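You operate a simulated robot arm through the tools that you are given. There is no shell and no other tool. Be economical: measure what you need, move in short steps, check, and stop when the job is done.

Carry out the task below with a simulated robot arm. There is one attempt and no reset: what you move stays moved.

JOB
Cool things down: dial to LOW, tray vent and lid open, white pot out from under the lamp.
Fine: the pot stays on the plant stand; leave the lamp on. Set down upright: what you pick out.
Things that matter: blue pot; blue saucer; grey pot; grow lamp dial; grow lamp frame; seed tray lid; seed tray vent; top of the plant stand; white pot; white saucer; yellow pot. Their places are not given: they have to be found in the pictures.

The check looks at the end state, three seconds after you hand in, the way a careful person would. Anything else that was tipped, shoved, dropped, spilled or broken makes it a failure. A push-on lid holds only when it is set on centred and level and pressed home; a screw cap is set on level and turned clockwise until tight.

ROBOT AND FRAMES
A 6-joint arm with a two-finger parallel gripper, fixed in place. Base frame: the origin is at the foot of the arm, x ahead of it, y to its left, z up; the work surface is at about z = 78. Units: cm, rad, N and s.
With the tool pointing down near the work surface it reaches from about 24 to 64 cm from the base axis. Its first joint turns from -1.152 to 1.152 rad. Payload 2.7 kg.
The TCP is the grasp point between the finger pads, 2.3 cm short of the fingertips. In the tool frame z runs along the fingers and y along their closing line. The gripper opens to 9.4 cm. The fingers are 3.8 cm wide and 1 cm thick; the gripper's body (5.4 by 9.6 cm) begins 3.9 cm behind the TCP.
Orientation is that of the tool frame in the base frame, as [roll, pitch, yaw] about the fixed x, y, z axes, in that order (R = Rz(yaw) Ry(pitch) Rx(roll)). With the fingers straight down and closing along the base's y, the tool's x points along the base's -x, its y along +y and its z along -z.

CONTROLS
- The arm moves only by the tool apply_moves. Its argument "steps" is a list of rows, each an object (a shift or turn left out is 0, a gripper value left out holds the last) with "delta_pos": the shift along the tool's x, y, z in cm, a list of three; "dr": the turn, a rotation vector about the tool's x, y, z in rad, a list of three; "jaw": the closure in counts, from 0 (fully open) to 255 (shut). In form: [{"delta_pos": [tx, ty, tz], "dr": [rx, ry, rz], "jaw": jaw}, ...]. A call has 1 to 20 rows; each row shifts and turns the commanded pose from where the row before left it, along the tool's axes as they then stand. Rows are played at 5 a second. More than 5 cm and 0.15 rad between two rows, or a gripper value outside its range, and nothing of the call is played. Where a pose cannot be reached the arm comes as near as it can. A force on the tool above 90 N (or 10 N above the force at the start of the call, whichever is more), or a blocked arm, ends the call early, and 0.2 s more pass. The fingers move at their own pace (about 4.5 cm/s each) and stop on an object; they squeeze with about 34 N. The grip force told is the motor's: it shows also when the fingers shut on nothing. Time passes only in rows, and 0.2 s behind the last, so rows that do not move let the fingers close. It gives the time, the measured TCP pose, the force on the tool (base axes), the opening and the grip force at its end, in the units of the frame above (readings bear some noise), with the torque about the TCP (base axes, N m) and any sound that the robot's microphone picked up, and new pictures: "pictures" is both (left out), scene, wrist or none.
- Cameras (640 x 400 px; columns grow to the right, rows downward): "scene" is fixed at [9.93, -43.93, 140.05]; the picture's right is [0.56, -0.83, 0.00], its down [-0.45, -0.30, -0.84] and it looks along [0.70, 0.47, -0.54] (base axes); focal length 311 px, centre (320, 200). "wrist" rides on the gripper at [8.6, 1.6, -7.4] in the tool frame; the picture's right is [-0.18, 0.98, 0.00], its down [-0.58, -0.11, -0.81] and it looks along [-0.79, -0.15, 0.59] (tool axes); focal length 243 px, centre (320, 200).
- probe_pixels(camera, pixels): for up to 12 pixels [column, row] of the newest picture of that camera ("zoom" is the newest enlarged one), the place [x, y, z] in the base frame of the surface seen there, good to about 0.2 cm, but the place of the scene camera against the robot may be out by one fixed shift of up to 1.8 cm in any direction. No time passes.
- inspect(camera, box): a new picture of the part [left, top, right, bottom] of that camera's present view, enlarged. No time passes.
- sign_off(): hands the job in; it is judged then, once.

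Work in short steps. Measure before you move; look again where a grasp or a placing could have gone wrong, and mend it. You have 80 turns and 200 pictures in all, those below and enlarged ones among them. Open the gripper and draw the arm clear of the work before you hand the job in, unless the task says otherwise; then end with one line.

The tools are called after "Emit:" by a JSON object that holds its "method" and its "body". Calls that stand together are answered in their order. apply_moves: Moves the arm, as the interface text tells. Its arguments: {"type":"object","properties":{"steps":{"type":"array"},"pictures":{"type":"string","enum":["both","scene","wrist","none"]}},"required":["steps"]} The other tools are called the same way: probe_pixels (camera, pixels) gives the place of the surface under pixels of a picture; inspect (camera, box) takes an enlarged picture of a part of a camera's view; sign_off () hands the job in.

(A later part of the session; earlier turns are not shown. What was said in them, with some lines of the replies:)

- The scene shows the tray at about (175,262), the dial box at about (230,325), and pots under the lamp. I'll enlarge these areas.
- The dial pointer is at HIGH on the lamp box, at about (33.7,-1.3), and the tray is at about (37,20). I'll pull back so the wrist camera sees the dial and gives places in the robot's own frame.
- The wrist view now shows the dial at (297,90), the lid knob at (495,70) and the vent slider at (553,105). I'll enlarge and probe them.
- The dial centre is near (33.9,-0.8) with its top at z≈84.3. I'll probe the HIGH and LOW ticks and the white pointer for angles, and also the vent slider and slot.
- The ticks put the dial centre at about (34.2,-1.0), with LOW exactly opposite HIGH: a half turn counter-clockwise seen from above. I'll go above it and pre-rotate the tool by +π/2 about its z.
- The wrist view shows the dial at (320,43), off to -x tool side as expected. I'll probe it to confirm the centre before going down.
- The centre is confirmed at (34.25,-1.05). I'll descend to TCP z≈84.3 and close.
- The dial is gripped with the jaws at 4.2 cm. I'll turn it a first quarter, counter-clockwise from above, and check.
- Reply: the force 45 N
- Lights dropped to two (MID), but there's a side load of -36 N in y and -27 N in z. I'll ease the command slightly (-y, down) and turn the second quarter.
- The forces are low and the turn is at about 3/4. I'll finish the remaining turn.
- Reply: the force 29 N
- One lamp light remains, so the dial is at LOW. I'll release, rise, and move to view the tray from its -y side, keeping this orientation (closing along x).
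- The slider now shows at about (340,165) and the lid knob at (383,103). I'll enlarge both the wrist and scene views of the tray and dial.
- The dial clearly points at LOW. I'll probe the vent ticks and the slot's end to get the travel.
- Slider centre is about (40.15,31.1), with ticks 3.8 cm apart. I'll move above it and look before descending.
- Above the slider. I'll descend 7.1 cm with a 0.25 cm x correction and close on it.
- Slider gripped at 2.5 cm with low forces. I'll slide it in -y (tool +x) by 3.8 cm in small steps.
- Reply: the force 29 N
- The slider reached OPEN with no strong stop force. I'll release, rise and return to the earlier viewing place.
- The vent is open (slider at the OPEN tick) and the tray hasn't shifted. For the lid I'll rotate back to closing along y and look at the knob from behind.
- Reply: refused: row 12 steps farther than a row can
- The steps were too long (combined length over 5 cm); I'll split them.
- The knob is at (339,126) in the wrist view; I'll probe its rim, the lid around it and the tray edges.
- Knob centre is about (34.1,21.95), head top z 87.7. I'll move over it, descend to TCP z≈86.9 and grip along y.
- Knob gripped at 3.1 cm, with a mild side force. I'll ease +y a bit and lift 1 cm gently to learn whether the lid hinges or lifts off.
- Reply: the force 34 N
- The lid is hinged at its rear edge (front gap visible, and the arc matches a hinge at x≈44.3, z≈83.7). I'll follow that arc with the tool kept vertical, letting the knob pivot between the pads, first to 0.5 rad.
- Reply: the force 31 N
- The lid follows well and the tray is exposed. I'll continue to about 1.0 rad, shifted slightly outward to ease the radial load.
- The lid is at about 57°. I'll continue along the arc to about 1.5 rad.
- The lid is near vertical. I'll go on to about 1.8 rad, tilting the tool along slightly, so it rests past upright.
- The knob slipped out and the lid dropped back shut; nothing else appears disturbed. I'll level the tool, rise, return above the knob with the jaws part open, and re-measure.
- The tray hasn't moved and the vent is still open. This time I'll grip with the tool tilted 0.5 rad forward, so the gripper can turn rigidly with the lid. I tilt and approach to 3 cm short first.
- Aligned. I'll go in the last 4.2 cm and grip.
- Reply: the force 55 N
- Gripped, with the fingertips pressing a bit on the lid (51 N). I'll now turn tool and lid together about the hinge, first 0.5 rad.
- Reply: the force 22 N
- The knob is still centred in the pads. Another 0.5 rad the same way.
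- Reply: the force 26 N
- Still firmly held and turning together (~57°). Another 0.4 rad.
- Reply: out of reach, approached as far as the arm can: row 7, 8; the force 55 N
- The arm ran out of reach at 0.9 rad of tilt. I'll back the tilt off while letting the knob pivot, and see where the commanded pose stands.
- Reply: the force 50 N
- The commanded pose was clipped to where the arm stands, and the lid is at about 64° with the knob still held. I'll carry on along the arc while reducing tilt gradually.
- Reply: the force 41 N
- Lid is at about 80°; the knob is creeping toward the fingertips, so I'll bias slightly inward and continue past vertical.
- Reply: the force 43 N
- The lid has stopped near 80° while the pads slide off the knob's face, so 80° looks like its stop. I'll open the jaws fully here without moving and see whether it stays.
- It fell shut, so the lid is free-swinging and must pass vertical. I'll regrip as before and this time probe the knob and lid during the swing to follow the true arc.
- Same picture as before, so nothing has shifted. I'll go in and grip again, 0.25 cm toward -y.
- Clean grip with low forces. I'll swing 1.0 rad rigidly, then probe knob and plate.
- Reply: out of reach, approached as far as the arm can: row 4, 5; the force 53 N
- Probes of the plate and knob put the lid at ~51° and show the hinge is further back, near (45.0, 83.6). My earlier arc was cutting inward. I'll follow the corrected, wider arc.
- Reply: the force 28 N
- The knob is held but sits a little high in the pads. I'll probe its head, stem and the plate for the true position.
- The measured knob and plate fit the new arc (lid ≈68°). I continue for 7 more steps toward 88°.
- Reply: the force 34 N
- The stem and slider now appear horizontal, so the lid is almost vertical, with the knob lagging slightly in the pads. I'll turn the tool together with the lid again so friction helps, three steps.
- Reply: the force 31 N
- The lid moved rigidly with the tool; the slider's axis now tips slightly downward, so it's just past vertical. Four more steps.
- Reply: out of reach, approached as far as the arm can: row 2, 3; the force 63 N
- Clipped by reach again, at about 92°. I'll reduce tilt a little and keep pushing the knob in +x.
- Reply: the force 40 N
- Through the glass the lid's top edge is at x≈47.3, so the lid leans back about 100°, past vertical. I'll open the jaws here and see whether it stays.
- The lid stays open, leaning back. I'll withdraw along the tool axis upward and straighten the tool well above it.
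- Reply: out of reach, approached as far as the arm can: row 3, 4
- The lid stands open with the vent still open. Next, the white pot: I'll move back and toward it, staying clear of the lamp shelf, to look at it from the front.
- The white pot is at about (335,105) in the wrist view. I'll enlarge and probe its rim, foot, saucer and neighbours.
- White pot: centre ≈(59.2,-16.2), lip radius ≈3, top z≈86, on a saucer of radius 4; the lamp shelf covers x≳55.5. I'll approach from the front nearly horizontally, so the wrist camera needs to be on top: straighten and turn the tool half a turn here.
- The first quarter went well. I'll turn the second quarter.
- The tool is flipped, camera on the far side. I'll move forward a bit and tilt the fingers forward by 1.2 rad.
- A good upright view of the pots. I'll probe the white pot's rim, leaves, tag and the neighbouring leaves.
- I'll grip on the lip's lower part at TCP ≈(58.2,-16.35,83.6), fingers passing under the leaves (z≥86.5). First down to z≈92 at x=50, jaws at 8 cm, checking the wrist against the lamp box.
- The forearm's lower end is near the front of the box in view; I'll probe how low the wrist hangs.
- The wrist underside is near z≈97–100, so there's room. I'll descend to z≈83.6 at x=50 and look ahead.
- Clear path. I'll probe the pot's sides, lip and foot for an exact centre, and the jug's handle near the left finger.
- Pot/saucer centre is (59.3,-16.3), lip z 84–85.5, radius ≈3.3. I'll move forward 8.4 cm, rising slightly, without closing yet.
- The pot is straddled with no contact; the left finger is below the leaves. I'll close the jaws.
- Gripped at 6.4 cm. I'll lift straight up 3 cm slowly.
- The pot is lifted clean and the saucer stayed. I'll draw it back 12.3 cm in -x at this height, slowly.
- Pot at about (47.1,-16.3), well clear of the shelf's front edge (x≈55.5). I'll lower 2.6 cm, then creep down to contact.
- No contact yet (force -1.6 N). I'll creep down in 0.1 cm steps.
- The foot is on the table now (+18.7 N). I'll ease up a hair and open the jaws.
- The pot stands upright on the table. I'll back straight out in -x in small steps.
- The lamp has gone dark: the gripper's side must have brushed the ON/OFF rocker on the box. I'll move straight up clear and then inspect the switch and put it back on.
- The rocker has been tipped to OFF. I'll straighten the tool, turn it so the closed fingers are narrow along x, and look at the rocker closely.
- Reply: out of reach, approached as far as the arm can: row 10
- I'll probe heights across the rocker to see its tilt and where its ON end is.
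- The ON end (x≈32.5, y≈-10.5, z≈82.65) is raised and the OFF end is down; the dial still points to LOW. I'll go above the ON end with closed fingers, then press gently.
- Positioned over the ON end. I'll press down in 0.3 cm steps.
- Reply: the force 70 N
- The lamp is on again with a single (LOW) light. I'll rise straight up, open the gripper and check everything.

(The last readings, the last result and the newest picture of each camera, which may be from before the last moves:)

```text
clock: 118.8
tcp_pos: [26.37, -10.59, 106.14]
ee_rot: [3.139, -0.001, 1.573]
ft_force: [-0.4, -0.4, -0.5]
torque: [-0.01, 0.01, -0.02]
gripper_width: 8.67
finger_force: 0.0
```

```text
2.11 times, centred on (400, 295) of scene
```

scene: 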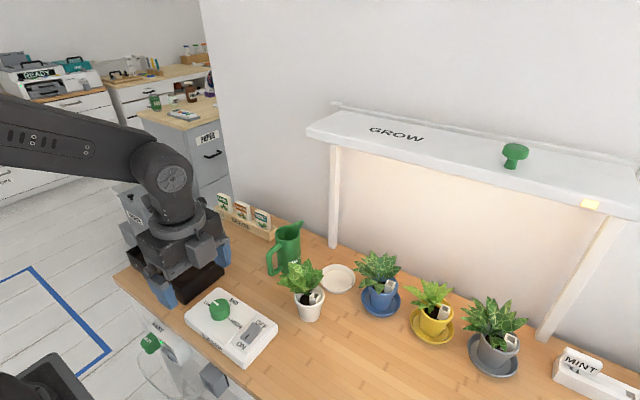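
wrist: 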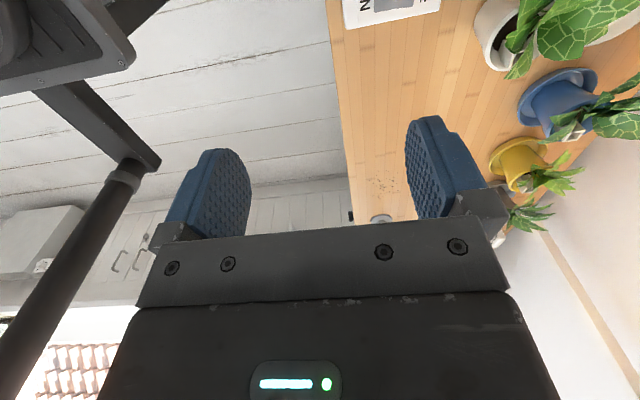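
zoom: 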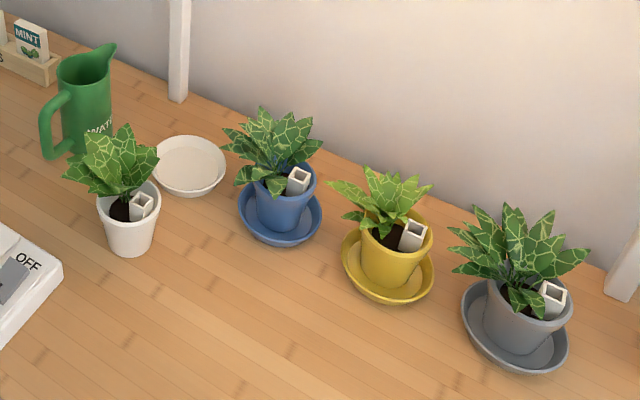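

Pots and switch look right. The arm hides the tray's lid from the scene camera, so I'll raise the arm out of the way and look once more.

Emit:
{"method": "apply_moves", "body": {"steps": [{"delta_pos": [0, 2, -4]}, {"delta_pos": [0, 3, -4]}, {"delta_pos": [-3, 3, -1]}, {"delta_pos": [-4, 0, 0]}, {"delta_pos": [-4, 0, 0]}, {}, {}], "pictures": "scene"}}

Emit:
{"method": "inspect", "body": {"camera": "scene", "box": [100, 180, 290, 340]}}

```text
clock: 120.4
tcp_pos: [34.46, -21.89, 115.08]
ee_rot: [3.139, 0.0, 1.575]
ft_force: [0.2, 0.0, 0.3]
torque: [0.0, -0.01, -0.01]
gripper_width: 9.41
finger_force: 0.0
```

scene: 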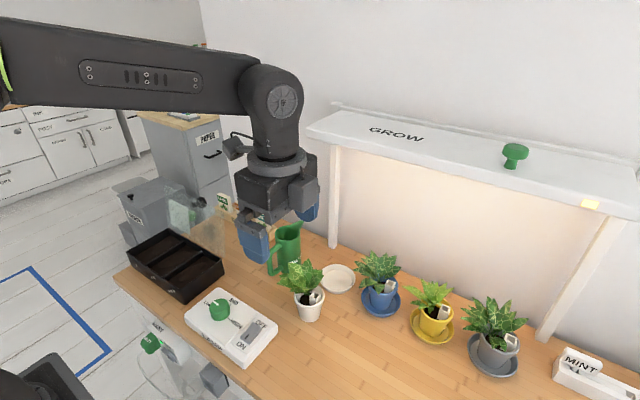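

```text
2.50 times, centred on (195, 260) of scene
```

zoom: 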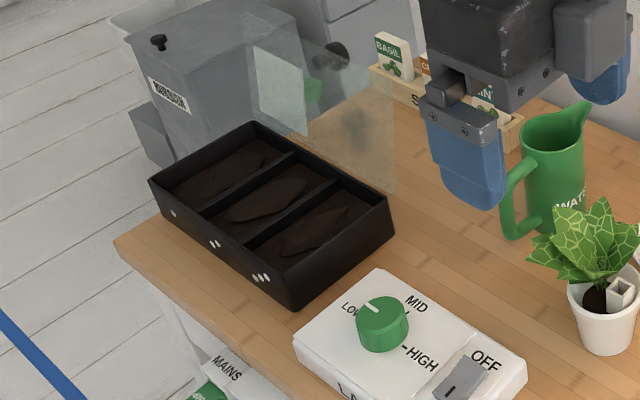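

Everything is as asked: dial at LOW, lamp on, lid standing open with the vent at OPEN, white pot upright on the stand in front of the lamp, and the arm clear with the gripper open. I'll hand in.

Emit:
{"method": "sign_off", "body": {}}

```text
The job is handed in.
```

The job is handed in: the dial is at LOW, the tray vent and lid are open, and the white pot stands upright on the plant stand in front of the lamp, with its saucer left in place. The lid dropped shut twice before it stayed open. I also knocked the lamp off while backing away from the pot and switched it back on, so it was on at hand-in.
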